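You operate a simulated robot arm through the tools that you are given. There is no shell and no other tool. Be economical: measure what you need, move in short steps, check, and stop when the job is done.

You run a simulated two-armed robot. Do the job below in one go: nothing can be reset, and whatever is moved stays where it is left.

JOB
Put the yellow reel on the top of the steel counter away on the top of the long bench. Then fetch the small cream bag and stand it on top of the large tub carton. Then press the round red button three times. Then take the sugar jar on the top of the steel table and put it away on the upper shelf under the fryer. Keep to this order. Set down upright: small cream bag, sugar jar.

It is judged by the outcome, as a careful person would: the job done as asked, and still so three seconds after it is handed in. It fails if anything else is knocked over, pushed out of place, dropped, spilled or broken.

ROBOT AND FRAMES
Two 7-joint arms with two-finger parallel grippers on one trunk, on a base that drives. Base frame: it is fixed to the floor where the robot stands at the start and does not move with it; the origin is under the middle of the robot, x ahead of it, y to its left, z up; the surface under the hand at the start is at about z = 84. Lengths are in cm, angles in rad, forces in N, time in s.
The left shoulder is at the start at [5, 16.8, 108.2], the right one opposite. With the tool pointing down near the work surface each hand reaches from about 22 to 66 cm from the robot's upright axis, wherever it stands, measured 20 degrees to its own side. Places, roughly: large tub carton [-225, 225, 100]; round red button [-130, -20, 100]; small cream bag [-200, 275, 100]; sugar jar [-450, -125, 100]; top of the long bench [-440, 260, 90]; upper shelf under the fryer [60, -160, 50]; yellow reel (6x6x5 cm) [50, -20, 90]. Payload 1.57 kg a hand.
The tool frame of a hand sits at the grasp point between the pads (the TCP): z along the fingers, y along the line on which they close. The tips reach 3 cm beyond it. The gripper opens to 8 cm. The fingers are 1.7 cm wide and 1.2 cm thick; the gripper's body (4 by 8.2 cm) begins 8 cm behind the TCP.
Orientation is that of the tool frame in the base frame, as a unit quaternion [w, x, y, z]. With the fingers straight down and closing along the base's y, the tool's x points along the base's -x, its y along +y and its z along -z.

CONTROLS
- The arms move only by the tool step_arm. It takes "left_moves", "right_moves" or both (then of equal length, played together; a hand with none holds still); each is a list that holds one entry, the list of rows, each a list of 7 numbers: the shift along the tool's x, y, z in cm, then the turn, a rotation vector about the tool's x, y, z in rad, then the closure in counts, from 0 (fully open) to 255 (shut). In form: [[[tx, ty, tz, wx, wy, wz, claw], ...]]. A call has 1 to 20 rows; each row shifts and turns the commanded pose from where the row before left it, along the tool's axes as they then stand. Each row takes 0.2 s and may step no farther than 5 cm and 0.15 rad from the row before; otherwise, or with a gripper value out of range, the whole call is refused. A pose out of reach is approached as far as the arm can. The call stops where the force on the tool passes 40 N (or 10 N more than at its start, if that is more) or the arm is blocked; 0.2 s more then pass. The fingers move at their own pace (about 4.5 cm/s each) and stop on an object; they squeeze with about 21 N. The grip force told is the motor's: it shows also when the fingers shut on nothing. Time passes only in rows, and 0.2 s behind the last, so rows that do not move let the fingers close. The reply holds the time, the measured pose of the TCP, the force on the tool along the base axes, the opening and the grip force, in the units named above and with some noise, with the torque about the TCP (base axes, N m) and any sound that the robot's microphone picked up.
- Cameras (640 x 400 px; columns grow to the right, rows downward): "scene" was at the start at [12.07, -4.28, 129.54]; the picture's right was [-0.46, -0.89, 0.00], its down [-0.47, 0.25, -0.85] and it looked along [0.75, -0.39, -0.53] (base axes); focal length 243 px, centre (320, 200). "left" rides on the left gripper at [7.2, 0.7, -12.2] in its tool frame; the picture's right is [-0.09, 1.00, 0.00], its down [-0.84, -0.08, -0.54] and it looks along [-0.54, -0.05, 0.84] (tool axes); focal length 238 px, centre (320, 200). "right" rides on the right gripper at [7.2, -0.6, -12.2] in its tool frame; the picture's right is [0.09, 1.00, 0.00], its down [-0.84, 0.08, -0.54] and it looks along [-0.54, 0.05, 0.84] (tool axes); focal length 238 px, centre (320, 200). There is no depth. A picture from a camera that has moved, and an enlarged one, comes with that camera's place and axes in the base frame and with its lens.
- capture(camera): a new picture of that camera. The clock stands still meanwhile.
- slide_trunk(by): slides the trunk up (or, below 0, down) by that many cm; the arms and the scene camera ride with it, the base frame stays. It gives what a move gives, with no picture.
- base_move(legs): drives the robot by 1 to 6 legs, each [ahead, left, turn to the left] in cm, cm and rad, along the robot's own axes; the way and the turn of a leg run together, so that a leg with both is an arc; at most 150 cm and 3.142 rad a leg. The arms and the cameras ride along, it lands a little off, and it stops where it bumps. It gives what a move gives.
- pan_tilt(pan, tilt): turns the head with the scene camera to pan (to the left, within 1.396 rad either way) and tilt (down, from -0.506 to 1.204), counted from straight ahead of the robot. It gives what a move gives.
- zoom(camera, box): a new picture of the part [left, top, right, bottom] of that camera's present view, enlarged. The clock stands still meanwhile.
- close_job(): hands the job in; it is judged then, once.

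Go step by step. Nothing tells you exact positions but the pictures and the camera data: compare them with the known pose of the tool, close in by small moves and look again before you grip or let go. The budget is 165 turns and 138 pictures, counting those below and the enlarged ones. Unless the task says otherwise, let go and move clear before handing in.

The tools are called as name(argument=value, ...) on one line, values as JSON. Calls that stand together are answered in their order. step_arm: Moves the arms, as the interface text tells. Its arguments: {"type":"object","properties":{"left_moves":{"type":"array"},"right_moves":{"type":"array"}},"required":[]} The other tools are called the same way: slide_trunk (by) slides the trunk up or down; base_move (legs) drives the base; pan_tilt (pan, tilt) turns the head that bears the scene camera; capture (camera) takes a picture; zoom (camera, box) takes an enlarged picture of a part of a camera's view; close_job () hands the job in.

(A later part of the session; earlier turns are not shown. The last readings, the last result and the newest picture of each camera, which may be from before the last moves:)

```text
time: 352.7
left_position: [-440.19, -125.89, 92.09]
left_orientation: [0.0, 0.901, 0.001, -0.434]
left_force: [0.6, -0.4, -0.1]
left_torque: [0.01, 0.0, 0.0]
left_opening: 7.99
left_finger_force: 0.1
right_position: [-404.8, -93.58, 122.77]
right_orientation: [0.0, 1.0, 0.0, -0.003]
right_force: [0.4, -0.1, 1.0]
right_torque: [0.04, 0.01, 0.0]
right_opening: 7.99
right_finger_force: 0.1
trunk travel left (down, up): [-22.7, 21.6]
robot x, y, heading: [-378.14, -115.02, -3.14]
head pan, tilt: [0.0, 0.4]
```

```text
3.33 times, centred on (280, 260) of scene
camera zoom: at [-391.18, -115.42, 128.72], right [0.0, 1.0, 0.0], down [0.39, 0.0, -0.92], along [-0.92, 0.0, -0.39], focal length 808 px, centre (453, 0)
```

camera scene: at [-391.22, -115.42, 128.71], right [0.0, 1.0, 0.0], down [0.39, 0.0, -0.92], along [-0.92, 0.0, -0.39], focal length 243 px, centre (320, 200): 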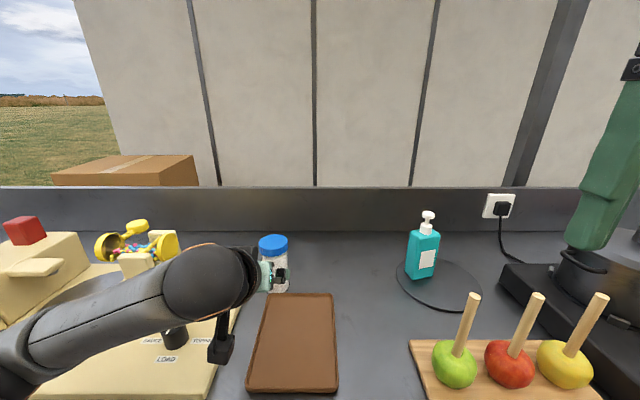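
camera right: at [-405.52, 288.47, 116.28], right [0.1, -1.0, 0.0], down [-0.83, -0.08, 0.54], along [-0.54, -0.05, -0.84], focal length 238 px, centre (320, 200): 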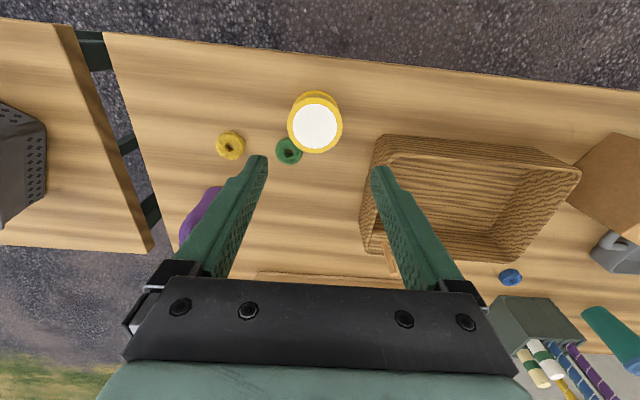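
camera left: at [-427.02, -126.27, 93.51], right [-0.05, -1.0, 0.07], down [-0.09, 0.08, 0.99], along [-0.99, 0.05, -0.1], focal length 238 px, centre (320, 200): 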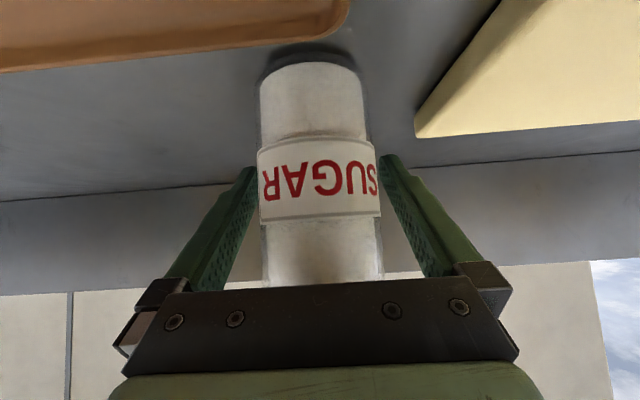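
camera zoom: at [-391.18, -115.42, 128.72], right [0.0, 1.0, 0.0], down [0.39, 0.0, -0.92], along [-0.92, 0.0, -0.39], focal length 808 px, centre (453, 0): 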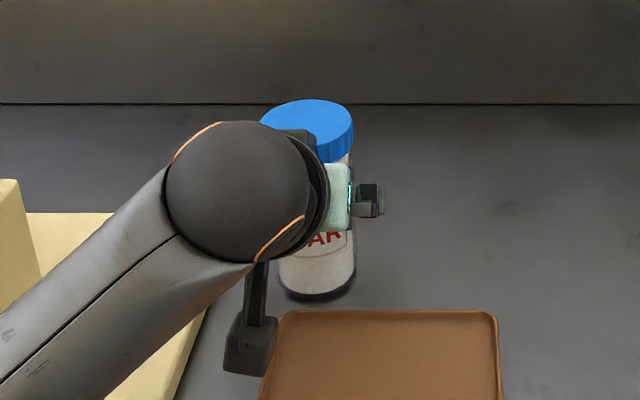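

step_arm(left_moves=[[[0, 0, 0, 0, 0, 0, 255], [0, 0, 0, 0, 0, 0, 255], [0, 0, 0, 0, 0, 0, 255], [0, 0, 0, 0, 0, 0, 255]]])

capture(camera="left")

```text
time: 353.7
left_position: [-440.28, -125.74, 92.14]
left_orientation: [-0.001, 0.9, 0.002, -0.435]
left_force: [1.2, 1.4, 0.2]
left_torque: [0.01, -0.05, -0.04]
left_opening: 6.06
left_finger_force: 21.4
right_position: [-404.7, -93.68, 122.89]
right_orientation: [0.001, 1.0, 0.0, -0.002]
right_force: [-0.1, -0.2, 0.1]
right_torque: [-0.01, 0.0, -0.02]
right_opening: 8.02
right_finger_force: 0.1
trunk travel left (down, up): [-22.7, 21.6]
robot x, y, heading: [-377.86, -115.19, -3.141]
head pan, tilt: [0.0, 0.4]
```

```text
53 pictures are left
camera left: at [-426.41, -126.36, 93.89], right [-0.05, -1.0, 0.07], down [-0.1, 0.08, 0.99], along [-0.99, 0.05, -0.1], focal length 238 px, centre (320, 200)
```

left: 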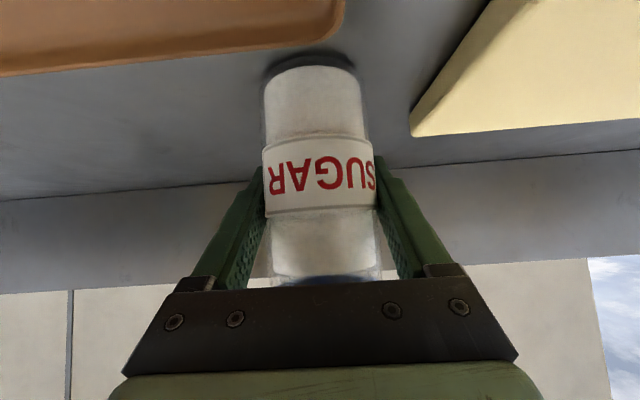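

The jar is held. I lift it with the trunk and back away.

slide_trunk(by=12)

base_move(legs=[[-60, 0, 0]])

capture(camera="scene")

capture(camera="left")

```text
time: 355.2
left_position: [-440.29, -125.84, 104.08]
left_orientation: [0.001, 0.901, 0.002, -0.435]
left_force: [-0.4, 0.0, -2.8]
left_torque: [0.01, 0.03, -0.01]
left_opening: 6.07
left_finger_force: 20.2
right_position: [-404.83, -93.62, 134.86]
right_orientation: [0.001, 1.0, 0.0, -0.003]
right_force: [0.0, -0.6, -0.2]
right_torque: [0.01, 0.01, -0.02]
right_opening: 7.99
right_finger_force: 0.0
trunk travel left (down, up): [-34.7, 9.6]
robot x, y, heading: [-377.83, -115.22, -3.141]
head pan, tilt: [0.0, 0.4]
```

```text
time: 358.5
left_position: [-380.99, -125.53, 104.01]
left_orientation: [-0.001, 0.9, -0.001, -0.435]
left_force: [0.1, 0.1, -3.0]
left_torque: [-0.01, 0.03, 0.0]
left_opening: 6.04
left_finger_force: 20.8
right_position: [-345.32, -93.7, 134.81]
right_orientation: [0.001, 1.0, -0.003, -0.002]
right_force: [-0.2, 0.3, 0.2]
right_torque: [0.01, 0.02, 0.0]
right_opening: 8.03
right_finger_force: 0.1
trunk travel left (down, up): [-34.7, 9.6]
robot x, y, heading: [-318.98, -115.51, 3.135]
head pan, tilt: [0.0, 0.4]
```

```text
52 pictures are left
camera scene: at [-331.82, -115.44, 140.72], right [0.0, 1.0, 0.0], down [0.39, 0.0, -0.92], along [-0.92, 0.0, -0.39], focal length 243 px, centre (320, 200)
```

scene: 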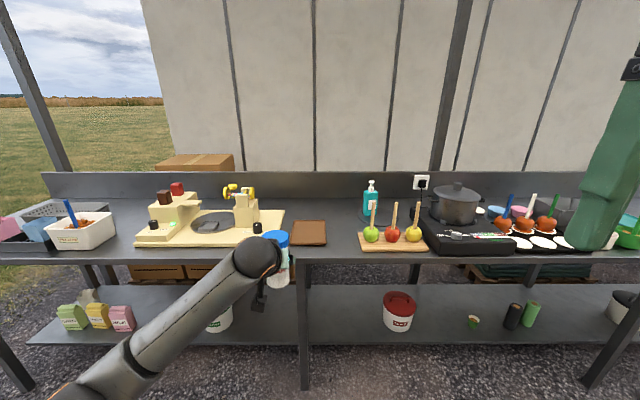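

```text
51 pictures are left
camera left: at [-367.12, -126.19, 105.89], right [-0.06, -1.0, 0.07], down [-0.09, 0.08, 0.99], along [-0.99, 0.05, -0.1], focal length 238 px, centre (320, 200)
```

left: 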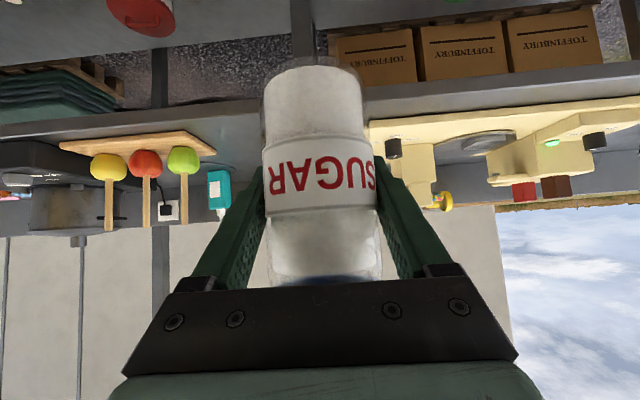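

step_arm(right_moves=[[[-3, 0, 3, 0, 0, 0, 0], [-3, 0, 3, 0, 0, 0, 0], [-3, 0, 3, 0, 0, 0, 0], [-3, 0, 3, 0, 0, 0, 0], [-3, 0, 3, 0, 0, 0, 0], [-3, 0, 3, 0, 0, 0, 0], [-3, 0, 3, 0, 0, 0, 0]]], left_moves=[[[0.5, 0, -0.8, 0, 0, 0, 255], [0.5, 0, -0.8, 0, 0, 0, 255], [0.5, 0, -0.8, 0, 0, 0, 255], [0.5, 0, -0.8, 0, 0, 0, 255], [0.5, 0, -0.8, 0, 0, 0, 255], [0.5, 0, -0.8, 0, 0, 0, 255], [0.5, 0, -0.8, 0, 0, 0, 255]]])

base_move(legs=[[0, 0, 1.577], [145, 0, 0], [135, 0, 0], [0, 0, 1.571]])

capture(camera="scene")

```text
time: 360.1
left_position: [-374.49, -125.57, 104.73]
left_orientation: [0.0, 0.901, 0.0, -0.434]
left_force: [-0.6, 0.0, -3.0]
left_torque: [0.02, -0.01, -0.04]
left_opening: 6.06
left_finger_force: 20.7
right_position: [-366.67, -93.58, 113.64]
right_orientation: [0.002, 1.0, -0.003, -0.002]
right_force: [-0.1, -0.4, 0.1]
right_torque: [0.02, -0.01, 0.01]
right_opening: 7.99
right_finger_force: 0.1
trunk travel left (down, up): [-34.7, 9.6]
robot x, y, heading: [-319.07, -115.21, 3.133]
head pan, tilt: [0.0, 0.4]
```

```text
time: 381.5
left_position: [-258.19, -385.07, 104.82]
left_orientation: [0.436, -0.013, 0.9, 0.006]
left_force: [-0.2, -0.2, -2.8]
left_torque: [0.01, -0.03, 0.02]
left_opening: 6.02
left_finger_force: 20.9
right_position: [-265.02, -417.31, 113.85]
right_orientation: [0.002, -0.013, 1.0, 0.002]
right_force: [0.5, 0.4, -0.3]
right_torque: [0.03, 0.02, 0.01]
right_opening: 8.0
right_finger_force: 0.0
trunk travel left (down, up): [-34.7, 9.6]
robot x, y, heading: [-313.69, -396.65, 0.028]
head pan, tilt: [0.0, 0.4]
```

```text
50 pictures are left
camera scene: at [-300.01, -396.76, 140.72], right [0.03, -1.0, 0.0], down [-0.39, -0.01, -0.92], along [0.92, 0.02, -0.39], focal length 243 px, centre (320, 200)
```

scene: 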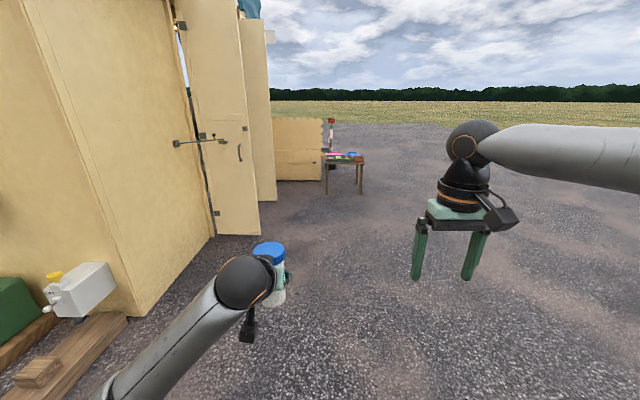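

base_move(legs=[[0, 0, -0.028], [144, 2, 0], [144, 2, 0], [0, 0, 1.571]])

capture(camera="scene")

```text
time: 399.5
left_position: [-37.62, -335.83, 104.89]
left_orientation: [-0.306, 0.639, -0.635, -0.308]
left_force: [0.4, 0.0, -2.7]
left_torque: [-0.02, 0.01, 0.0]
left_opening: 6.0
left_finger_force: 21.1
right_position: [-5.63, -343.64, 113.85]
right_orientation: [-0.002, 0.707, -0.707, -0.003]
right_force: [-0.1, 0.4, 0.2]
right_torque: [-0.02, 0.02, 0.02]
right_opening: 8.01
right_finger_force: 0.1
trunk travel left (down, up): [-34.7, 9.6]
robot x, y, heading: [-26.89, -391.28, 1.567]
head pan, tilt: [0.0, 0.4]
```

```text
49 pictures are left
camera scene: at [-26.95, -378.38, 140.72], right [1.0, 0.0, 0.0], down [0.0, -0.39, -0.92], along [0.0, 0.92, -0.39], focal length 243 px, centre (320, 200)
```

scene: 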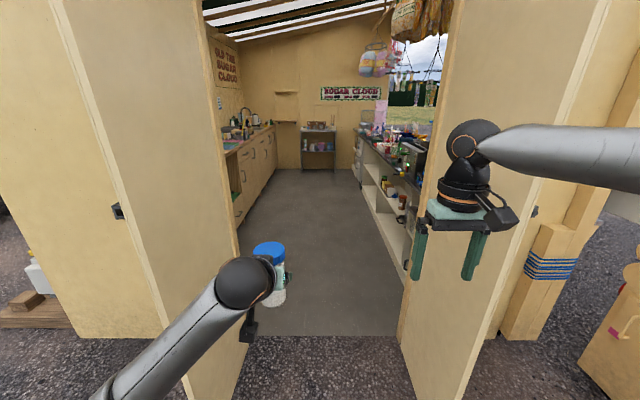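

base_move(legs=[[147, -1, 0.003], [45, 0, 0]])

base_move(legs=[[45, 22, 0], [0, 0, -1.571]])

pan_tilt(pan=0, tilt=0.65)

capture(camera="scene")

```text
time: 409.1
left_position: [-38.83, -144.81, 104.78]
left_orientation: [-0.304, 0.644, -0.63, -0.311]
left_force: [0.8, -1.2, -3.2]
left_torque: [0.0, 0.03, -0.02]
left_opening: 5.97
left_finger_force: 21.1
right_position: [-6.72, -152.08, 113.76]
right_orientation: [-0.001, 0.713, -0.701, -0.002]
right_force: [0.4, 0.3, 0.0]
right_torque: [-0.03, 0.0, 0.01]
right_opening: 8.02
right_finger_force: 0.0
trunk travel left (down, up): [-34.7, 9.6]
robot x, y, heading: [-26.97, -200.08, 1.582]
head pan, tilt: [0.0, 0.4]
```

```text
time: 416.0
left_position: [5.97, -145.54, 104.8]
left_orientation: [0.433, 0.004, 0.901, -0.002]
left_force: [0.2, 0.0, -2.5]
left_torque: [0.05, 0.01, -0.01]
left_opening: 6.01
left_finger_force: 20.5
right_position: [-2.28, -177.58, 113.73]
right_orientation: [0.003, 0.006, 1.0, 0.001]
right_force: [0.2, 1.5, -0.2]
right_torque: [0.0, -0.01, -0.02]
right_opening: 8.01
right_finger_force: 0.1
trunk travel left (down, up): [-34.7, 9.6]
robot x, y, heading: [-49.91, -155.5, -0.01]
head pan, tilt: [0.0, 0.4]
```

```text
time: 416.7
left_position: [5.84, -145.61, 104.77]
left_orientation: [0.435, 0.004, 0.901, -0.002]
left_force: [0.3, 0.4, -2.4]
left_torque: [0.02, -0.01, 0.03]
left_opening: 5.99
left_finger_force: 21.7
right_position: [-2.28, -177.63, 113.67]
right_orientation: [0.003, 0.006, 1.0, 0.0]
right_force: [0.7, -0.2, -0.5]
right_torque: [-0.03, 0.0, 0.01]
right_opening: 7.98
right_finger_force: 0.2
trunk travel left (down, up): [-34.7, 9.6]
robot x, y, heading: [-49.7, -155.49, -0.014]
head pan, tilt: [0.0, 0.649]
```

```text
48 pictures are left
camera scene: at [-37.08, -155.81, 138.47], right [-0.01, -1.0, 0.0], down [-0.6, 0.01, -0.8], along [0.8, -0.01, -0.6], focal length 243 px, centre (320, 200)
```

scene: 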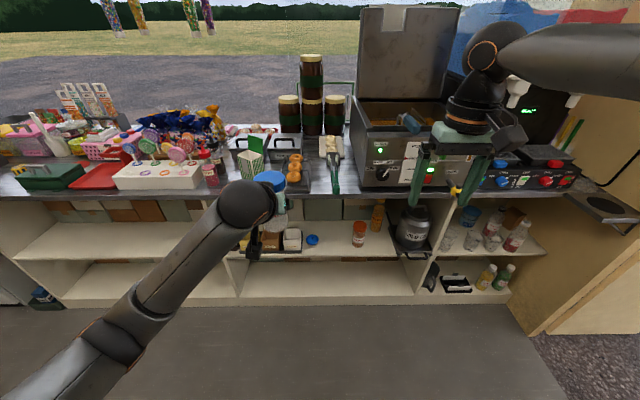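

I lower the trunk to look into the shelf below the fryer.

slide_trunk(by=-32)

pan_tilt(pan=-0.1, tilt=0.5)

capture(camera="scene")

zoom(camera="scene", box=[200, 150, 480, 325])

```text
time: 419.9
left_position: [5.81, -145.69, 72.77]
left_orientation: [0.434, 0.004, 0.901, -0.002]
left_force: [-0.5, -0.1, -3.4]
left_torque: [0.02, -0.01, 0.0]
left_opening: 5.95
left_finger_force: 21.1
right_position: [-2.31, -177.66, 81.78]
right_orientation: [0.002, 0.007, 1.0, 0.001]
right_force: [1.4, 0.5, -0.2]
right_torque: [-0.03, -0.02, 0.0]
right_opening: 7.99
right_finger_force: 0.1
trunk travel left (down, up): [-2.7, 41.6]
robot x, y, heading: [-50.07, -155.17, -0.014]
head pan, tilt: [0.0, 0.649]
```

```text
time: 420.6
left_position: [5.98, -145.61, 72.78]
left_orientation: [0.434, 0.005, 0.901, -0.002]
left_force: [0.5, 0.6, -3.4]
left_torque: [0.0, -0.03, 0.0]
left_opening: 5.98
left_finger_force: 21.4
right_position: [-2.25, -177.47, 81.9]
right_orientation: [0.002, 0.006, 1.0, 0.001]
right_force: [0.1, 0.1, -0.2]
right_torque: [0.03, -0.01, -0.01]
right_opening: 7.99
right_finger_force: 0.1
trunk travel left (down, up): [-2.7, 41.6]
robot x, y, heading: [-49.5, -155.65, -0.01]
head pan, tilt: [-0.099, 0.499]
```

```text
47 pictures are left
camera scene: at [-36.72, -156.71, 107.8], right [-0.11, -0.99, 0.0], down [-0.48, 0.05, -0.88], along [0.87, -0.1, -0.48], focal length 243 px, centre (320, 200)
```

scene: 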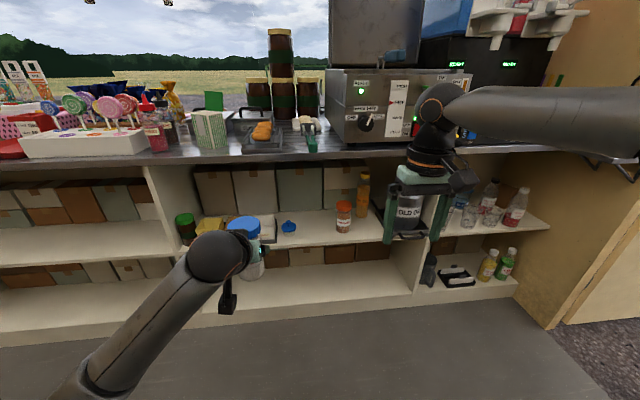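

```text
2.29 times, centred on (340, 238) of scene
camera zoom: at [-36.72, -156.71, 107.8], right [-0.11, -0.99, 0.0], down [-0.48, 0.05, -0.88], along [0.87, -0.1, -0.48], focal length 554 px, centre (274, 114)
```

zoom: 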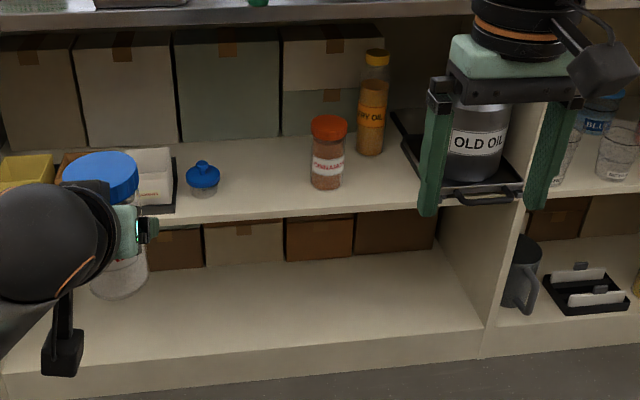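

The upper shelf top is at z ≈ 47, with free space around (47, -164) between the small blue jar and the cinnamon jar. I draw the right hand back and up, move the base sideways, and lower the jar while still outside.

step_arm(right_moves=[[[3.5, 0, -3, 0, 0, 0, 0], [3.5, 0, -3, 0, 0, 0, 0], [3.5, 0, -3, 0, 0, 0, 0], [3.5, 0, -3, 0, 0, 0, 0], [3.5, 0, -3, 0, 0, 0, 0], [3.5, 0, -3, 0, 0, 0, 0]]])

base_move(legs=[[15, -18, 0.01]])

step_arm(left_moves=[[[3.03, 0, 2.41, 0, 0, 0, 255], [3.03, 0, 2.41, 0, 0, 0, 255], [3.03, 0, 2.41, 0, 0, 0, 255], [3.03, 0, 2.41, 0, 0, 0, 255]]])

capture(camera="scene")

capture(camera="left")

```text
time: 422.0
left_position: [5.99, -145.69, 72.8]
left_orientation: [0.434, 0.004, 0.901, -0.002]
left_force: [-0.3, -0.3, -3.9]
left_torque: [0.01, 0.04, 0.0]
left_opening: 5.99
left_finger_force: 20.8
right_position: [-23.46, -177.36, 99.56]
right_orientation: [0.003, 0.006, 1.0, 0.0]
right_force: [0.0, 0.1, 0.1]
right_torque: [0.0, 0.03, 0.01]
right_opening: 7.99
right_finger_force: 0.0
trunk travel left (down, up): [-2.7, 41.6]
robot x, y, heading: [-49.9, -155.45, -0.012]
head pan, tilt: [-0.099, 0.499]
```

```text
time: 424.2
left_position: [20.67, -162.89, 72.76]
left_orientation: [0.434, -0.001, 0.901, 0.0]
left_force: [0.5, 0.1, -3.8]
left_torque: [0.02, -0.01, 0.0]
left_opening: 5.96
left_finger_force: 21.1
right_position: [-8.24, -195.1, 99.52]
right_orientation: [0.002, 0.0, 1.0, 0.001]
right_force: [1.3, -0.2, -0.5]
right_torque: [0.01, 0.02, -0.01]
right_opening: 8.0
right_finger_force: 0.0
trunk travel left (down, up): [-2.7, 41.6]
robot x, y, heading: [-35.16, -173.46, 0.001]
head pan, tilt: [-0.099, 0.499]
```

```text
time: 425.2
left_position: [20.59, -162.89, 57.14]
left_orientation: [0.434, -0.001, 0.901, 0.0]
left_force: [-0.1, 0.2, -3.9]
left_torque: [0.02, -0.01, 0.04]
left_opening: 5.98
left_finger_force: 21.0
right_position: [-8.29, -195.04, 99.49]
right_orientation: [0.002, 0.0, 1.0, 0.0]
right_force: [-0.1, -0.4, 0.1]
right_torque: [-0.01, -0.01, 0.0]
right_opening: 8.0
right_finger_force: 0.0
trunk travel left (down, up): [-2.7, 41.6]
robot x, y, heading: [-35.04, -173.3, 0.002]
head pan, tilt: [-0.099, 0.499]
```

```text
45 pictures are left
camera scene: at [-21.88, -174.45, 107.81], right [-0.1, -0.99, 0.0], down [-0.48, 0.05, -0.88], along [0.87, -0.09, -0.48], focal length 243 px, centre (320, 200)
```

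scene: 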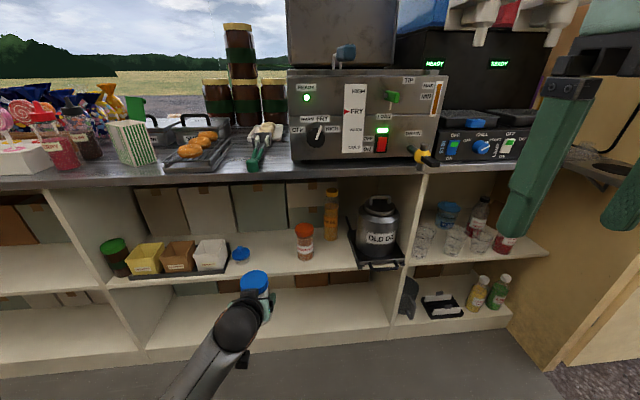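

```text
44 pictures are left
camera left: at [6.43, -162.33, 59.05], right [0.05, 1.0, 0.07], down [0.1, -0.08, 0.99], along [0.99, -0.05, -0.1], focal length 238 px, centre (320, 200)
```

left: 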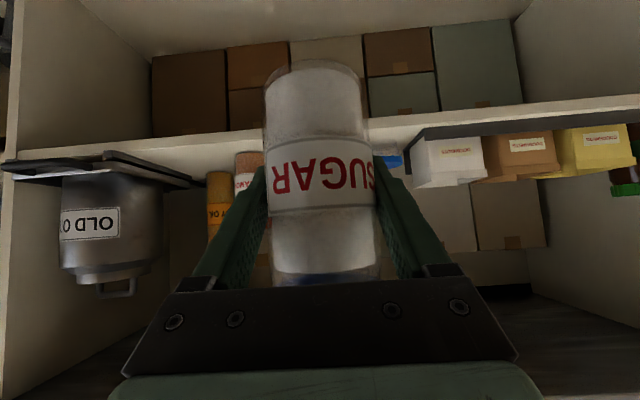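

slide_trunk(by=1)

base_move(legs=[[14, -1, 0]])

capture(camera="left")

capture(camera="scene")

```text
time: 425.8
left_position: [20.58, -163.07, 58.09]
left_orientation: [0.434, -0.002, 0.901, 0.0]
left_force: [0.4, -0.5, -3.4]
left_torque: [-0.02, -0.01, -0.01]
left_opening: 5.99
left_finger_force: 20.8
right_position: [-8.24, -195.0, 100.59]
right_orientation: [0.003, 0.001, 1.0, 0.0]
right_force: [0.4, 0.3, -1.1]
right_torque: [-0.03, -0.04, -0.01]
right_opening: 8.01
right_finger_force: 0.1
trunk travel left (down, up): [-3.7, 40.6]
robot x, y, heading: [-35.38, -173.47, -0.001]
head pan, tilt: [-0.099, 0.499]
```

```text
time: 427.1
left_position: [34.45, -164.14, 58.23]
left_orientation: [0.434, -0.001, 0.901, 0.0]
left_force: [-0.6, 0.0, -3.7]
left_torque: [0.0, -0.02, 0.01]
left_opening: 5.97
left_finger_force: 20.5
right_position: [5.59, -195.95, 100.59]
right_orientation: [0.003, 0.002, 1.0, 0.0]
right_force: [-0.4, -0.2, -0.7]
right_torque: [0.02, 0.0, 0.0]
right_opening: 8.02
right_finger_force: 0.1
trunk travel left (down, up): [-3.7, 40.6]
robot x, y, heading: [-21.2, -174.24, -0.002]
head pan, tilt: [-0.099, 0.499]
```

```text
43 pictures are left
camera left: at [20.32, -163.41, 60.11], right [0.06, 1.0, 0.07], down [0.1, -0.08, 0.99], along [0.99, -0.05, -0.1], focal length 238 px, centre (320, 200)
```

left: 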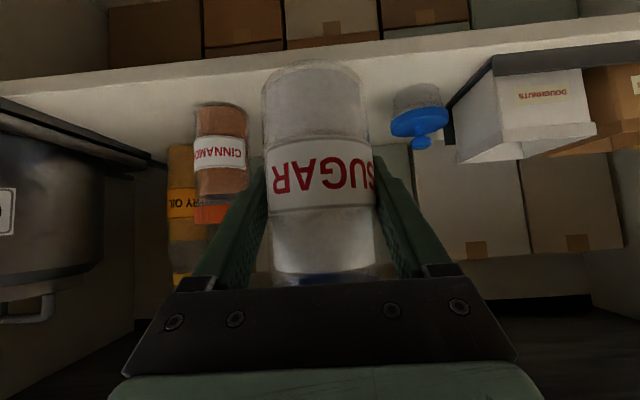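

```text
42 pictures are left
camera scene: at [-8.01, -175.5, 108.8], right [-0.1, -0.99, 0.0], down [-0.48, 0.05, -0.88], along [0.87, -0.09, -0.48], focal length 243 px, centre (320, 200)
```

scene: 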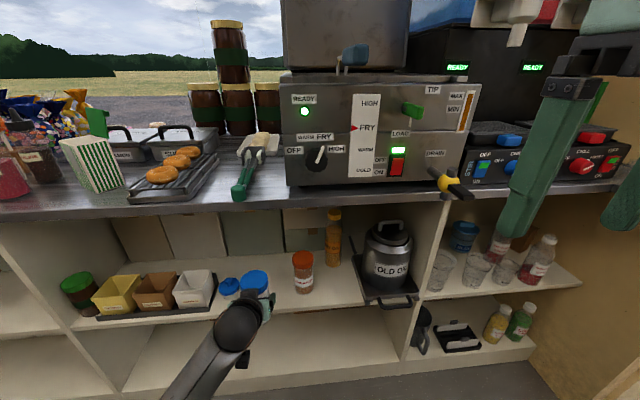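

base_move(legs=[[13, 0, 0]])

slide_trunk(by=-1.5)

capture(camera="left")

zoom(camera="scene", box=[120, 200, 420, 400])

```text
time: 428.4
left_position: [47.54, -164.13, 58.22]
left_orientation: [0.434, 0.0, 0.901, 0.0]
left_force: [-1.1, 0.1, -3.5]
left_torque: [-0.03, -0.03, -0.01]
left_opening: 5.96
left_finger_force: 20.9
right_position: [18.62, -195.99, 100.56]
right_orientation: [0.003, 0.001, 1.0, 0.001]
right_force: [-1.1, -0.5, -0.9]
right_torque: [0.01, -0.01, 0.01]
right_opening: 8.02
right_finger_force: 0.2
trunk travel left (down, up): [-3.7, 40.6]
robot x, y, heading: [-8.58, -174.16, -0.003]
head pan, tilt: [-0.099, 0.499]
```

```text
time: 429.0
left_position: [47.43, -164.13, 56.73]
left_orientation: [0.435, -0.002, 0.901, 0.001]
left_force: [0.5, 0.5, -3.9]
left_torque: [0.02, 0.0, 0.0]
left_opening: 5.98
left_finger_force: 21.0
right_position: [18.53, -195.94, 99.04]
right_orientation: [0.004, 0.001, 1.0, 0.001]
right_force: [-0.5, 0.0, 0.1]
right_torque: [0.03, 0.0, 0.02]
right_opening: 8.01
right_finger_force: 0.1
trunk travel left (down, up): [-2.2, 42.1]
robot x, y, heading: [-7.89, -174.73, -0.004]
head pan, tilt: [-0.099, 0.499]
```

```text
41 pictures are left
camera left: at [33.28, -163.43, 58.58], right [0.06, 1.0, 0.07], down [0.1, -0.08, 0.99], along [0.99, -0.05, -0.1], focal length 238 px, centre (320, 200)
```

left: 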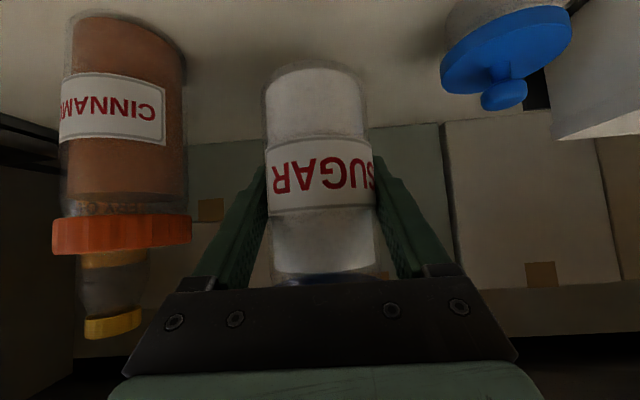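

```text
2.00 times, centred on (270, 300) of scene
camera zoom: at [4.97, -175.52, 107.3], right [-0.1, -0.99, 0.0], down [-0.48, 0.05, -0.88], along [0.87, -0.09, -0.48], focal length 485 px, centre (420, 0)
```

zoom: 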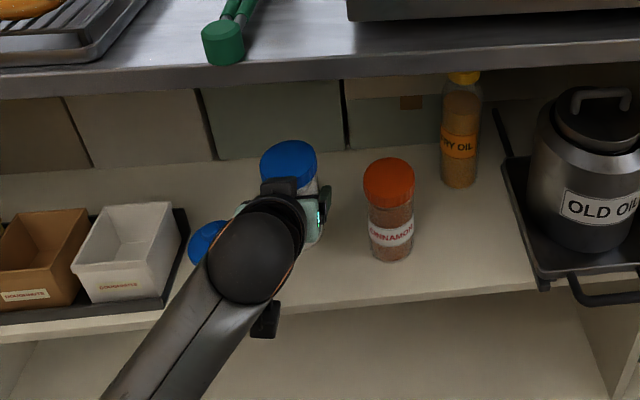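

step_arm(left_moves=[[[0, 0.4, 0, 0, 0, 0, 255]]])

slide_trunk(by=-0.8)

slide_trunk(by=-0.6)

```text
time: 429.4
left_position: [47.39, -163.72, 56.76]
left_orientation: [0.434, -0.001, 0.901, 0.001]
left_force: [0.4, 0.5, -4.4]
left_torque: [0.02, 0.0, -0.02]
left_opening: 5.99
left_finger_force: 20.9
right_position: [18.54, -196.05, 99.04]
right_orientation: [0.004, 0.001, 1.0, 0.001]
right_force: [0.0, 0.2, -0.4]
right_torque: [0.01, -0.01, -0.02]
right_opening: 7.99
right_finger_force: 0.0
trunk travel left (down, up): [-2.2, 42.1]
robot x, y, heading: [-8.22, -174.44, -0.005]
head pan, tilt: [-0.099, 0.499]
```

```text
time: 430.0
left_position: [47.39, -163.77, 56.03]
left_orientation: [0.434, 0.0, 0.901, 0.0]
left_force: [0.0, 0.3, -3.0]
left_torque: [-0.01, 0.0, -0.01]
left_opening: 5.99
left_finger_force: 21.1
right_position: [18.56, -195.96, 98.21]
right_orientation: [0.004, 0.0, 1.0, 0.001]
right_force: [-0.2, 0.0, -0.1]
right_torque: [0.0, -0.02, -0.01]
right_opening: 8.03
right_finger_force: 0.1
trunk travel left (down, up): [-1.4, 42.9]
robot x, y, heading: [-8.23, -174.78, 0.001]
head pan, tilt: [-0.099, 0.499]
```

```text
time: 430.5
left_position: [47.37, -163.74, 55.46]
left_orientation: [0.435, -0.001, 0.901, 0.001]
left_force: [0.5, 0.3, -3.5]
left_torque: [0.01, 0.0, 0.0]
left_opening: 6.0
left_finger_force: 21.3
right_position: [18.52, -196.06, 97.73]
right_orientation: [0.003, 0.001, 1.0, 0.001]
right_force: [-0.3, -0.4, 0.5]
right_torque: [-0.03, 0.02, 0.01]
right_opening: 7.99
right_finger_force: 0.2
trunk travel left (down, up): [-0.8, 43.5]
robot x, y, heading: [-8.32, -174.38, -0.003]
head pan, tilt: [-0.099, 0.499]
```

step_arm(left_moves=[[[0.313, 0, 0.249, 0, 0, 0, 255], [0.313, 0, 0.249, 0, 0, 0, 255]]])

step_arm(left_moves=[[[0.313, 0, 0.249, 0, 0, 0, 255]]])

capture(camera="left")

```text
time: 431.1
left_position: [47.45, -163.72, 54.51]
left_orientation: [0.434, 0.0, 0.901, 0.0]
left_force: [1.0, 0.0, -3.7]
left_torque: [0.0, 0.03, -0.01]
left_opening: 6.0
left_finger_force: 21.4
right_position: [18.49, -196.11, 97.62]
right_orientation: [0.004, 0.001, 1.0, 0.001]
right_force: [0.6, 0.2, 1.0]
right_torque: [-0.03, -0.01, -0.01]
right_opening: 8.0
right_finger_force: 0.0
trunk travel left (down, up): [-0.8, 43.5]
robot x, y, heading: [-8.04, -174.47, -0.003]
head pan, tilt: [-0.099, 0.499]
```

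```text
time: 431.5
left_position: [47.34, -163.73, 54.22]
left_orientation: [0.434, -0.001, 0.901, 0.0]
left_force: [0.3, 0.0, -3.3]
left_torque: [0.0, -0.01, -0.01]
left_opening: 5.96
left_finger_force: 20.8
right_position: [18.57, -196.16, 97.64]
right_orientation: [0.004, 0.001, 1.0, 0.0]
right_force: [-1.3, 0.1, 0.4]
right_torque: [0.02, 0.02, -0.02]
right_opening: 8.01
right_finger_force: 0.1
trunk travel left (down, up): [-0.8, 43.5]
robot x, y, heading: [-8.24, -174.52, -0.002]
head pan, tilt: [-0.099, 0.499]
```

```text
39 pictures are left
camera left: at [33.29, -163.04, 56.07], right [0.06, 1.0, 0.07], down [0.1, -0.08, 0.99], along [0.99, -0.05, -0.1], focal length 238 px, centre (320, 200)
```

left: 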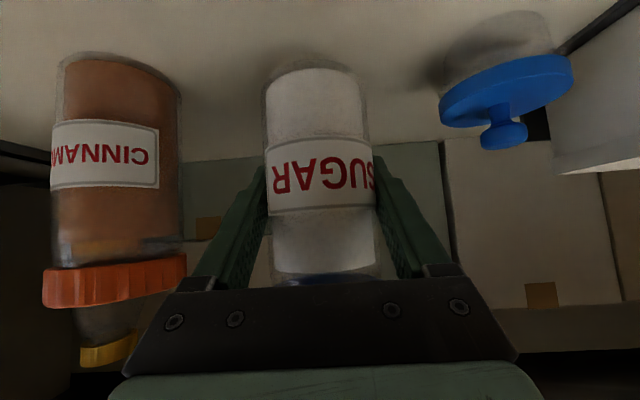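

step_arm(left_moves=[[[0.235, 0, 0.187, 0, 0, 0, 255]]])

step_arm(left_moves=[[[0.235, 0, 0.187, 0, 0, 0, 255]]])

step_arm(left_moves=[[[0.235, 0, 0.187, 0, 0, 0, 255]]])

```text
time: 431.9
left_position: [47.38, -163.73, 53.87]
left_orientation: [0.434, -0.001, 0.901, 0.001]
left_force: [0.2, 0.2, -3.1]
left_torque: [-0.04, -0.02, 0.03]
left_opening: 5.98
left_finger_force: 20.4
right_position: [18.49, -196.07, 97.72]
right_orientation: [0.003, 0.002, 1.0, 0.0]
right_force: [0.1, 1.3, 0.3]
right_torque: [-0.01, 0.02, -0.01]
right_opening: 7.99
right_finger_force: 0.1
trunk travel left (down, up): [-0.8, 43.5]
robot x, y, heading: [-8.19, -174.46, -0.001]
head pan, tilt: [-0.099, 0.499]
```

```text
time: 432.3
left_position: [47.5, -163.6, 53.56]
left_orientation: [0.434, -0.001, 0.901, 0.0]
left_force: [0.0, 0.1, -2.3]
left_torque: [0.0, 0.0, -0.02]
left_opening: 5.94
left_finger_force: 21.2
right_position: [18.5, -196.06, 97.76]
right_orientation: [0.004, 0.0, 1.0, 0.001]
right_force: [-0.2, 0.3, -0.6]
right_torque: [0.03, 0.02, -0.03]
right_opening: 7.99
right_finger_force: 0.0
trunk travel left (down, up): [-0.8, 43.5]
robot x, y, heading: [-8.24, -174.39, -0.0]
head pan, tilt: [-0.099, 0.499]
```

```text
time: 432.7
left_position: [47.55, -163.68, 53.22]
left_orientation: [0.434, 0.0, 0.901, -0.001]
left_force: [0.0, -0.2, -2.4]
left_torque: [0.0, -0.01, 0.01]
left_opening: 5.97
left_finger_force: 20.7
right_position: [18.5, -195.95, 97.65]
right_orientation: [0.003, 0.0, 1.0, 0.001]
right_force: [0.2, -1.2, -0.1]
right_torque: [0.0, -0.02, -0.01]
right_opening: 7.98
right_finger_force: 0.2
trunk travel left (down, up): [-0.8, 43.5]
robot x, y, heading: [-8.18, -174.46, -0.003]
head pan, tilt: [-0.099, 0.499]
```

step_arm(left_moves=[[[0.235, 0, 0.187, 0, 0, 0, 255]]])

step_arm(left_moves=[[[0.235, 0, 0.187, 0, 0, 0, 255]]])

capture(camera="left")

zoom(camera="scene", box=[170, 230, 350, 370])

```text
time: 433.1
left_position: [47.55, -163.63, 52.95]
left_orientation: [0.435, -0.001, 0.901, 0.001]
left_force: [-0.5, -0.5, -3.7]
left_torque: [-0.02, -0.01, -0.01]
left_opening: 5.95
left_finger_force: 21.2
right_position: [18.51, -196.05, 97.63]
right_orientation: [0.003, 0.0, 1.0, 0.001]
right_force: [0.5, -0.8, -0.2]
right_torque: [-0.02, 0.0, -0.02]
right_opening: 8.02
right_finger_force: 0.1
trunk travel left (down, up): [-0.8, 43.5]
robot x, y, heading: [-8.25, -174.29, -0.005]
head pan, tilt: [-0.099, 0.499]
```

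```text
time: 433.5
left_position: [47.83, -163.21, 52.91]
left_orientation: [0.436, -0.002, 0.9, 0.004]
left_force: [0.0, -0.2, -2.8]
left_torque: [-0.01, -0.02, 0.01]
left_opening: 5.97
left_finger_force: 20.6
right_position: [18.59, -195.86, 97.76]
right_orientation: [0.003, 0.001, 1.0, 0.0]
right_force: [0.9, -0.6, 0.5]
right_torque: [0.01, 0.03, -0.01]
right_opening: 8.02
right_finger_force: 0.1
trunk travel left (down, up): [-0.8, 43.5]
robot x, y, heading: [-8.43, -174.54, 0.001]
head pan, tilt: [-0.099, 0.499]
```

```text
38 pictures are left
camera left: at [33.6, -162.58, 54.74], right [0.05, 1.0, 0.08], down [0.09, -0.08, 0.99], along [0.99, -0.04, -0.1], focal length 238 px, centre (320, 200)
```

left: 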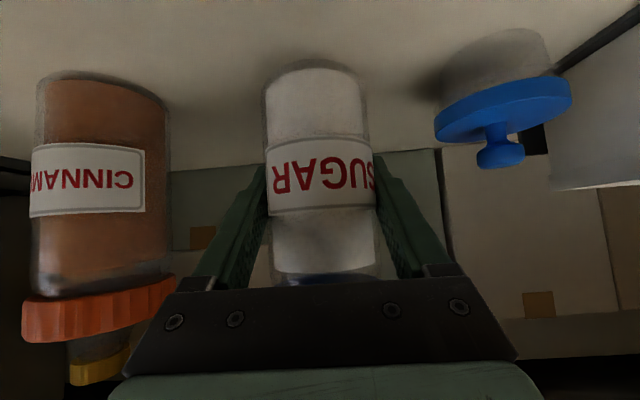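

```text
2.86 times, centred on (260, 300) of scene
camera zoom: at [5.02, -175.43, 105.95], right [-0.1, -0.99, 0.0], down [-0.48, 0.05, -0.88], along [0.87, -0.09, -0.48], focal length 693 px, centre (491, -86)
```

zoom: 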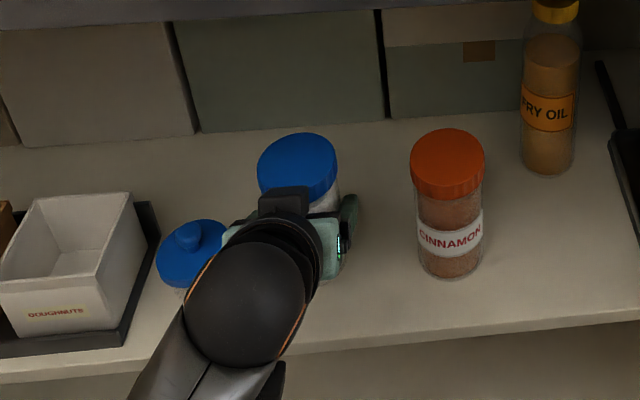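

step_arm(left_moves=[[[0, 0, 0, 0, 0, 0, 255], [0, 0, 0, 0, 0, 0, 255]]])

pan_tilt(pan=0.25, tilt=0.9)

capture(camera="scene")

```text
time: 434.1
left_position: [47.76, -163.29, 52.9]
left_orientation: [0.436, 0.0, 0.9, 0.003]
left_force: [-1.0, -0.4, -3.2]
left_torque: [-0.05, 0.01, -0.02]
left_opening: 5.96
left_finger_force: 21.5
right_position: [18.37, -195.99, 97.64]
right_orientation: [0.003, 0.002, 1.0, 0.001]
right_force: [0.1, 0.2, 0.0]
right_torque: [-0.05, 0.02, -0.01]
right_opening: 8.0
right_finger_force: 0.1
trunk travel left (down, up): [-0.8, 43.5]
robot x, y, heading: [-8.11, -174.45, -0.003]
head pan, tilt: [-0.099, 0.499]
```

```text
time: 435.0
left_position: [47.67, -163.16, 52.82]
left_orientation: [0.437, -0.001, 0.899, 0.004]
left_force: [0.4, -0.2, -3.2]
left_torque: [-0.01, -0.04, -0.01]
left_opening: 5.97
left_finger_force: 21.4
right_position: [18.42, -195.92, 97.68]
right_orientation: [0.004, 0.0, 1.0, 0.001]
right_force: [0.6, 0.0, -0.1]
right_torque: [0.01, -0.02, -0.01]
right_opening: 8.0
right_finger_force: 0.1
trunk travel left (down, up): [-0.8, 43.5]
robot x, y, heading: [-8.38, -174.58, -0.003]
head pan, tilt: [0.25, 0.901]
```

```text
36 pictures are left
camera scene: at [3.22, -172.7, 102.54], right [0.24, -0.97, 0.0], down [-0.76, -0.19, -0.62], along [0.6, 0.15, -0.78], focal length 243 px, centre (320, 200)
```

scene: 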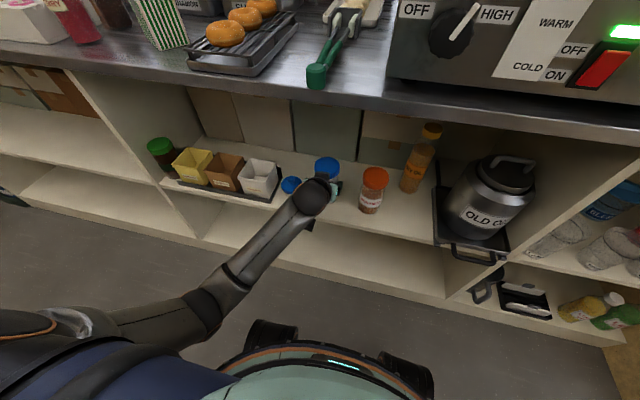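

slide_trunk(by=-0.3)

zoom(camera="scene", box=[250, 140, 410, 260])

```text
time: 435.5
left_position: [47.59, -163.18, 52.78]
left_orientation: [0.439, 0.0, 0.899, 0.005]
left_force: [0.1, 0.8, -3.1]
left_torque: [0.01, -0.01, 0.0]
left_opening: 5.99
left_finger_force: 20.9
right_position: [18.39, -196.05, 97.55]
right_orientation: [0.004, 0.002, 1.0, 0.001]
right_force: [0.1, 1.5, 0.0]
right_torque: [0.0, -0.01, -0.02]
right_opening: 8.0
right_finger_force: 0.0
trunk travel left (down, up): [-0.5, 43.8]
robot x, y, heading: [-8.28, -174.14, -0.004]
head pan, tilt: [0.25, 0.901]
```

```text
3.33 times, centred on (330, 200) of scene
camera zoom: at [3.04, -172.77, 102.33], right [0.25, -0.97, 0.0], down [-0.76, -0.19, -0.62], along [0.6, 0.15, -0.78], focal length 808 px, centre (287, 200)
```

zoom: 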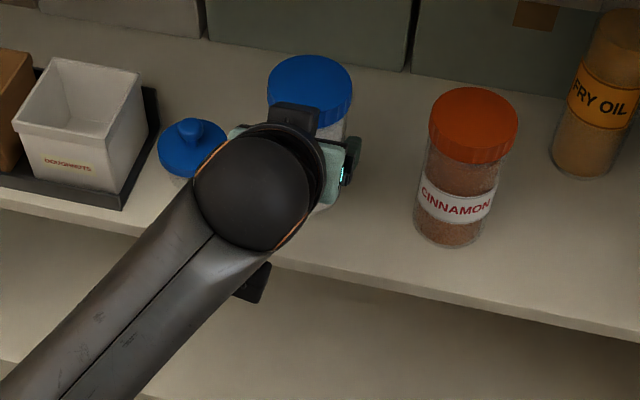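

zoom(camera="left", box=[220, 20, 420, 145])

capture(camera="right")

```text
3.20 times, centred on (320, 82) of left
camera zoom: at [33.48, -162.55, 54.56], right [0.05, 1.0, 0.08], down [0.09, -0.09, 0.99], along [0.99, -0.04, -0.09], focal length 763 px, centre (320, 576)
```

zoom: 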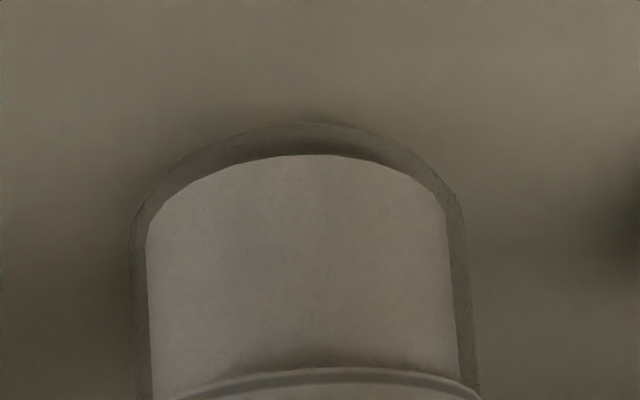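

```text
33 pictures are left
camera right: at [11.0, -196.64, 109.57], right [-0.09, 1.0, 0.0], down [0.83, 0.07, 0.55], along [0.55, 0.05, -0.84], focal length 238 px, centre (320, 200)
```

right: 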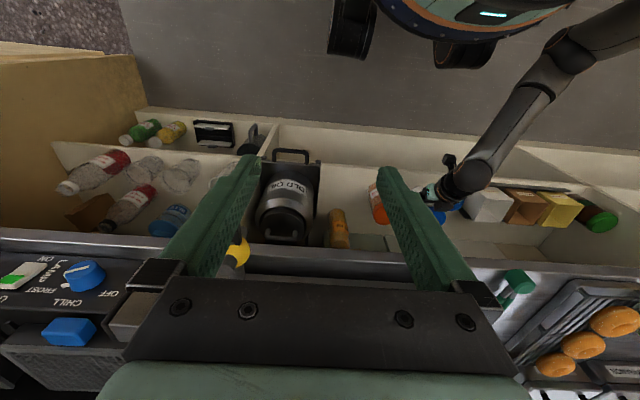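

The lower arm seems to touch my own body at this low pose, as the hand stopped sinking without any load on the tool. I lift slightly, stretch the arm and back the base by the same amount, which raises the elbow.

slide_trunk(by=2)

step_arm(left_moves=[[[-1.45, 0, 1.83, 0, 0, 0, 255], [-1.45, 0, 1.83, 0, 0, 0, 255], [-1.45, 0, 1.83, 0, 0, 0, 255]]])

base_move(legs=[[-6, 0, 0]])

capture(camera="left")

```text
time: 436.2
left_position: [47.46, -163.81, 54.22]
left_orientation: [0.433, 0.0, 0.901, 0.0]
left_force: [0.5, -0.6, -3.7]
left_torque: [0.01, 0.0, 0.01]
left_opening: 5.96
left_finger_force: 20.6
right_position: [18.51, -196.12, 99.36]
right_orientation: [0.003, 0.002, 1.0, 0.001]
right_force: [0.3, 0.5, 0.0]
right_torque: [0.02, 0.0, 0.01]
right_opening: 8.0
right_finger_force: 0.1
trunk travel left (down, up): [-2.5, 41.8]
robot x, y, heading: [-8.35, -173.95, 0.0]
head pan, tilt: [0.25, 0.901]
```

```text
time: 437.0
left_position: [54.48, -163.55, 54.42]
left_orientation: [0.434, 0.0, 0.901, 0.0]
left_force: [0.5, 0.0, -3.2]
left_torque: [-0.02, -0.02, 0.0]
left_opening: 5.96
left_finger_force: 20.8
right_position: [18.47, -196.09, 99.26]
right_orientation: [0.003, 0.001, 1.0, 0.001]
right_force: [-0.4, -0.3, 0.4]
right_torque: [-0.01, 0.02, 0.0]
right_opening: 8.01
right_finger_force: 0.0
trunk travel left (down, up): [-2.5, 41.8]
robot x, y, heading: [-7.86, -174.67, -0.001]
head pan, tilt: [0.25, 0.901]
```

```text
time: 438.0
left_position: [48.35, -163.38, 54.37]
left_orientation: [0.434, -0.002, 0.901, 0.001]
left_force: [0.7, 0.0, -3.2]
left_torque: [0.03, -0.01, 0.02]
left_opening: 5.99
left_finger_force: 20.9
right_position: [12.56, -195.94, 99.34]
right_orientation: [0.003, 0.0, 1.0, 0.001]
right_force: [-0.3, 0.1, 0.6]
right_torque: [-0.01, 0.03, 0.02]
right_opening: 8.02
right_finger_force: 0.0
trunk travel left (down, up): [-2.5, 41.8]
robot x, y, heading: [-14.32, -174.75, 0.001]
head pan, tilt: [0.25, 0.901]
```

```text
32 pictures are left
camera left: at [34.24, -162.8, 56.25], right [0.05, 1.0, 0.07], down [0.1, -0.08, 0.99], along [0.99, -0.05, -0.1], focal length 238 px, centre (320, 200)
```

left: 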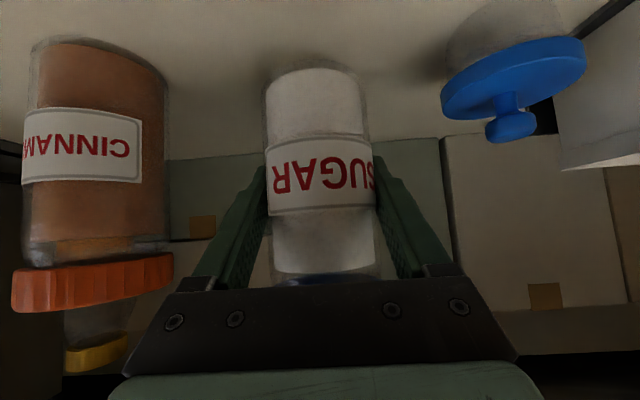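

Now the hand is stretched out further. I lower it step by step again, watching the force.

step_arm(left_moves=[[[0.39, 0, 0.31, 0, 0, 0, 255], [0.39, 0, 0.31, 0, 0, 0, 255]]])

step_arm(left_moves=[[[0.313, 0, 0.249, 0, 0, 0, 255], [0.235, 0, 0.187, 0, 0, 0, 255]]])

step_arm(left_moves=[[[0.235, 0, 0.187, 0, 0, 0, 255]]])

```text
time: 438.6
left_position: [48.3, -163.4, 53.42]
left_orientation: [0.434, -0.001, 0.901, 0.001]
left_force: [-0.3, -0.4, -3.7]
left_torque: [0.0, -0.04, -0.02]
left_opening: 5.95
left_finger_force: 20.9
right_position: [12.52, -196.0, 99.28]
right_orientation: [0.004, 0.0, 1.0, 0.001]
right_force: [-0.3, -0.7, 1.0]
right_torque: [0.0, -0.01, -0.01]
right_opening: 7.98
right_finger_force: 0.1
trunk travel left (down, up): [-2.5, 41.8]
robot x, y, heading: [-14.12, -174.34, 0.001]
head pan, tilt: [0.25, 0.901]
```

```text
time: 439.2
left_position: [48.41, -163.4, 52.68]
left_orientation: [0.434, -0.003, 0.901, 0.002]
left_force: [-0.1, 0.2, -3.7]
left_torque: [0.02, 0.0, 0.03]
left_opening: 5.99
left_finger_force: 20.9
right_position: [12.44, -195.9, 99.31]
right_orientation: [0.002, 0.002, 1.0, 0.001]
right_force: [-0.2, 0.5, 0.8]
right_torque: [-0.01, -0.01, 0.02]
right_opening: 7.99
right_finger_force: 0.1
trunk travel left (down, up): [-2.5, 41.8]
robot x, y, heading: [-14.35, -174.46, 0.002]
head pan, tilt: [0.25, 0.901]
```

```text
time: 439.6
left_position: [48.33, -163.37, 52.34]
left_orientation: [0.435, -0.002, 0.901, 0.001]
left_force: [0.4, -1.4, -2.7]
left_torque: [-0.02, -0.03, 0.01]
left_opening: 5.98
left_finger_force: 21.3
right_position: [12.45, -195.98, 99.25]
right_orientation: [0.003, 0.001, 1.0, 0.001]
right_force: [0.4, 0.7, 0.1]
right_torque: [0.01, 0.0, 0.0]
right_opening: 8.0
right_finger_force: 0.2
trunk travel left (down, up): [-2.5, 41.8]
robot x, y, heading: [-14.14, -174.69, 0.001]
head pan, tilt: [0.25, 0.901]
```

Still free and following well, so I continue.

step_arm(left_moves=[[[0.235, 0, 0.187, 0, 0, 0, 255], [0.157, 0, 0.124, 0, 0, 0, 255]]])

step_arm(left_moves=[[[0.235, 0, 0.187, 0, 0, 0, 255]]])

step_arm(left_moves=[[[0.235, 0, 0.187, 0, 0, 0, 255]]])

capture(camera="left")

```text
time: 440.2
left_position: [48.54, -163.55, 52.1]
left_orientation: [0.437, -0.001, 0.9, 0.001]
left_force: [-1.8, -2.0, 4.2]
left_torque: [-0.06, 0.36, 0.1]
left_opening: 5.97
left_finger_force: 20.9
right_position: [12.51, -195.96, 99.39]
right_orientation: [0.004, 0.001, 1.0, 0.001]
right_force: [-0.4, -0.1, 0.3]
right_torque: [0.02, 0.0, -0.01]
right_opening: 8.01
right_finger_force: 0.0
trunk travel left (down, up): [-2.5, 41.8]
robot x, y, heading: [-14.27, -174.58, -0.002]
head pan, tilt: [0.25, 0.901]
```

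```text
time: 440.6
left_position: [48.59, -163.27, 52.16]
left_orientation: [0.44, -0.002, 0.898, 0.002]
left_force: [-0.2, -6.2, 13.2]
left_torque: [-0.3, 0.5, 0.18]
left_opening: 5.98
left_finger_force: 21.0
right_position: [12.43, -195.96, 99.32]
right_orientation: [0.003, 0.001, 1.0, 0.002]
right_force: [0.2, 0.0, -0.4]
right_torque: [-0.02, -0.02, 0.0]
right_opening: 8.03
right_finger_force: 0.0
trunk travel left (down, up): [-2.5, 41.8]
robot x, y, heading: [-14.22, -174.45, 0.005]
head pan, tilt: [0.25, 0.901]
```

```text
time: 441.0
left_position: [48.62, -162.93, 51.82]
left_orientation: [0.439, -0.002, 0.898, 0.006]
left_force: [-0.5, -5.4, 18.2]
left_torque: [-0.48, -0.03, 0.08]
left_opening: 5.99
left_finger_force: 21.1
right_position: [12.4, -196.05, 99.41]
right_orientation: [0.004, 0.001, 1.0, 0.002]
right_force: [-0.2, 0.3, 0.6]
right_torque: [0.02, -0.02, 0.03]
right_opening: 8.0
right_finger_force: 0.1
trunk travel left (down, up): [-2.5, 41.8]
robot x, y, heading: [-14.38, -174.26, 0.001]
head pan, tilt: [0.25, 0.901]
```

```text
31 pictures are left
camera left: at [34.46, -162.31, 53.53], right [0.05, 1.0, 0.08], down [0.08, -0.08, 0.99], along [1.0, -0.04, -0.09], focal length 238 px, centre (320, 200)
```

left: 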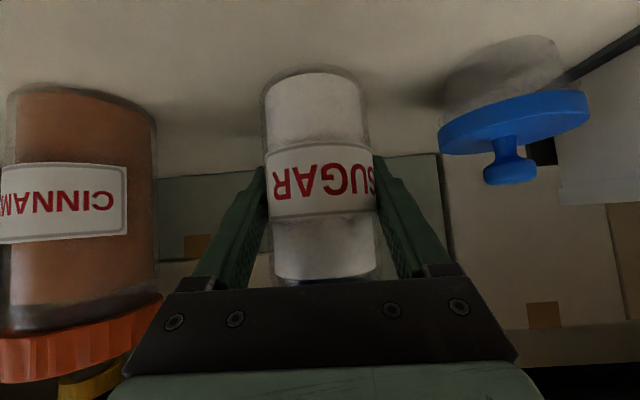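

The jar touches the shelf. I relieve the pressure and open the fingers a little.

step_arm(left_moves=[[[-0.43, 0, -0.34, 0, 0, 0, 255], [0, 0, 0, 0, 0, 0, 255]]])

```text
time: 441.6
left_position: [48.57, -162.43, 51.86]
left_orientation: [0.436, -0.002, 0.9, 0.009]
left_force: [2.6, -3.9, 9.2]
left_torque: [-0.51, -0.4, -0.01]
left_opening: 5.97
left_finger_force: 20.4
right_position: [12.49, -195.94, 99.38]
right_orientation: [0.004, 0.001, 1.0, 0.001]
right_force: [0.3, 0.3, 0.1]
right_torque: [0.04, -0.02, -0.01]
right_opening: 7.99
right_finger_force: 0.1
trunk travel left (down, up): [-2.5, 41.8]
robot x, y, heading: [-14.46, -174.25, 0.002]
head pan, tilt: [0.25, 0.901]
```

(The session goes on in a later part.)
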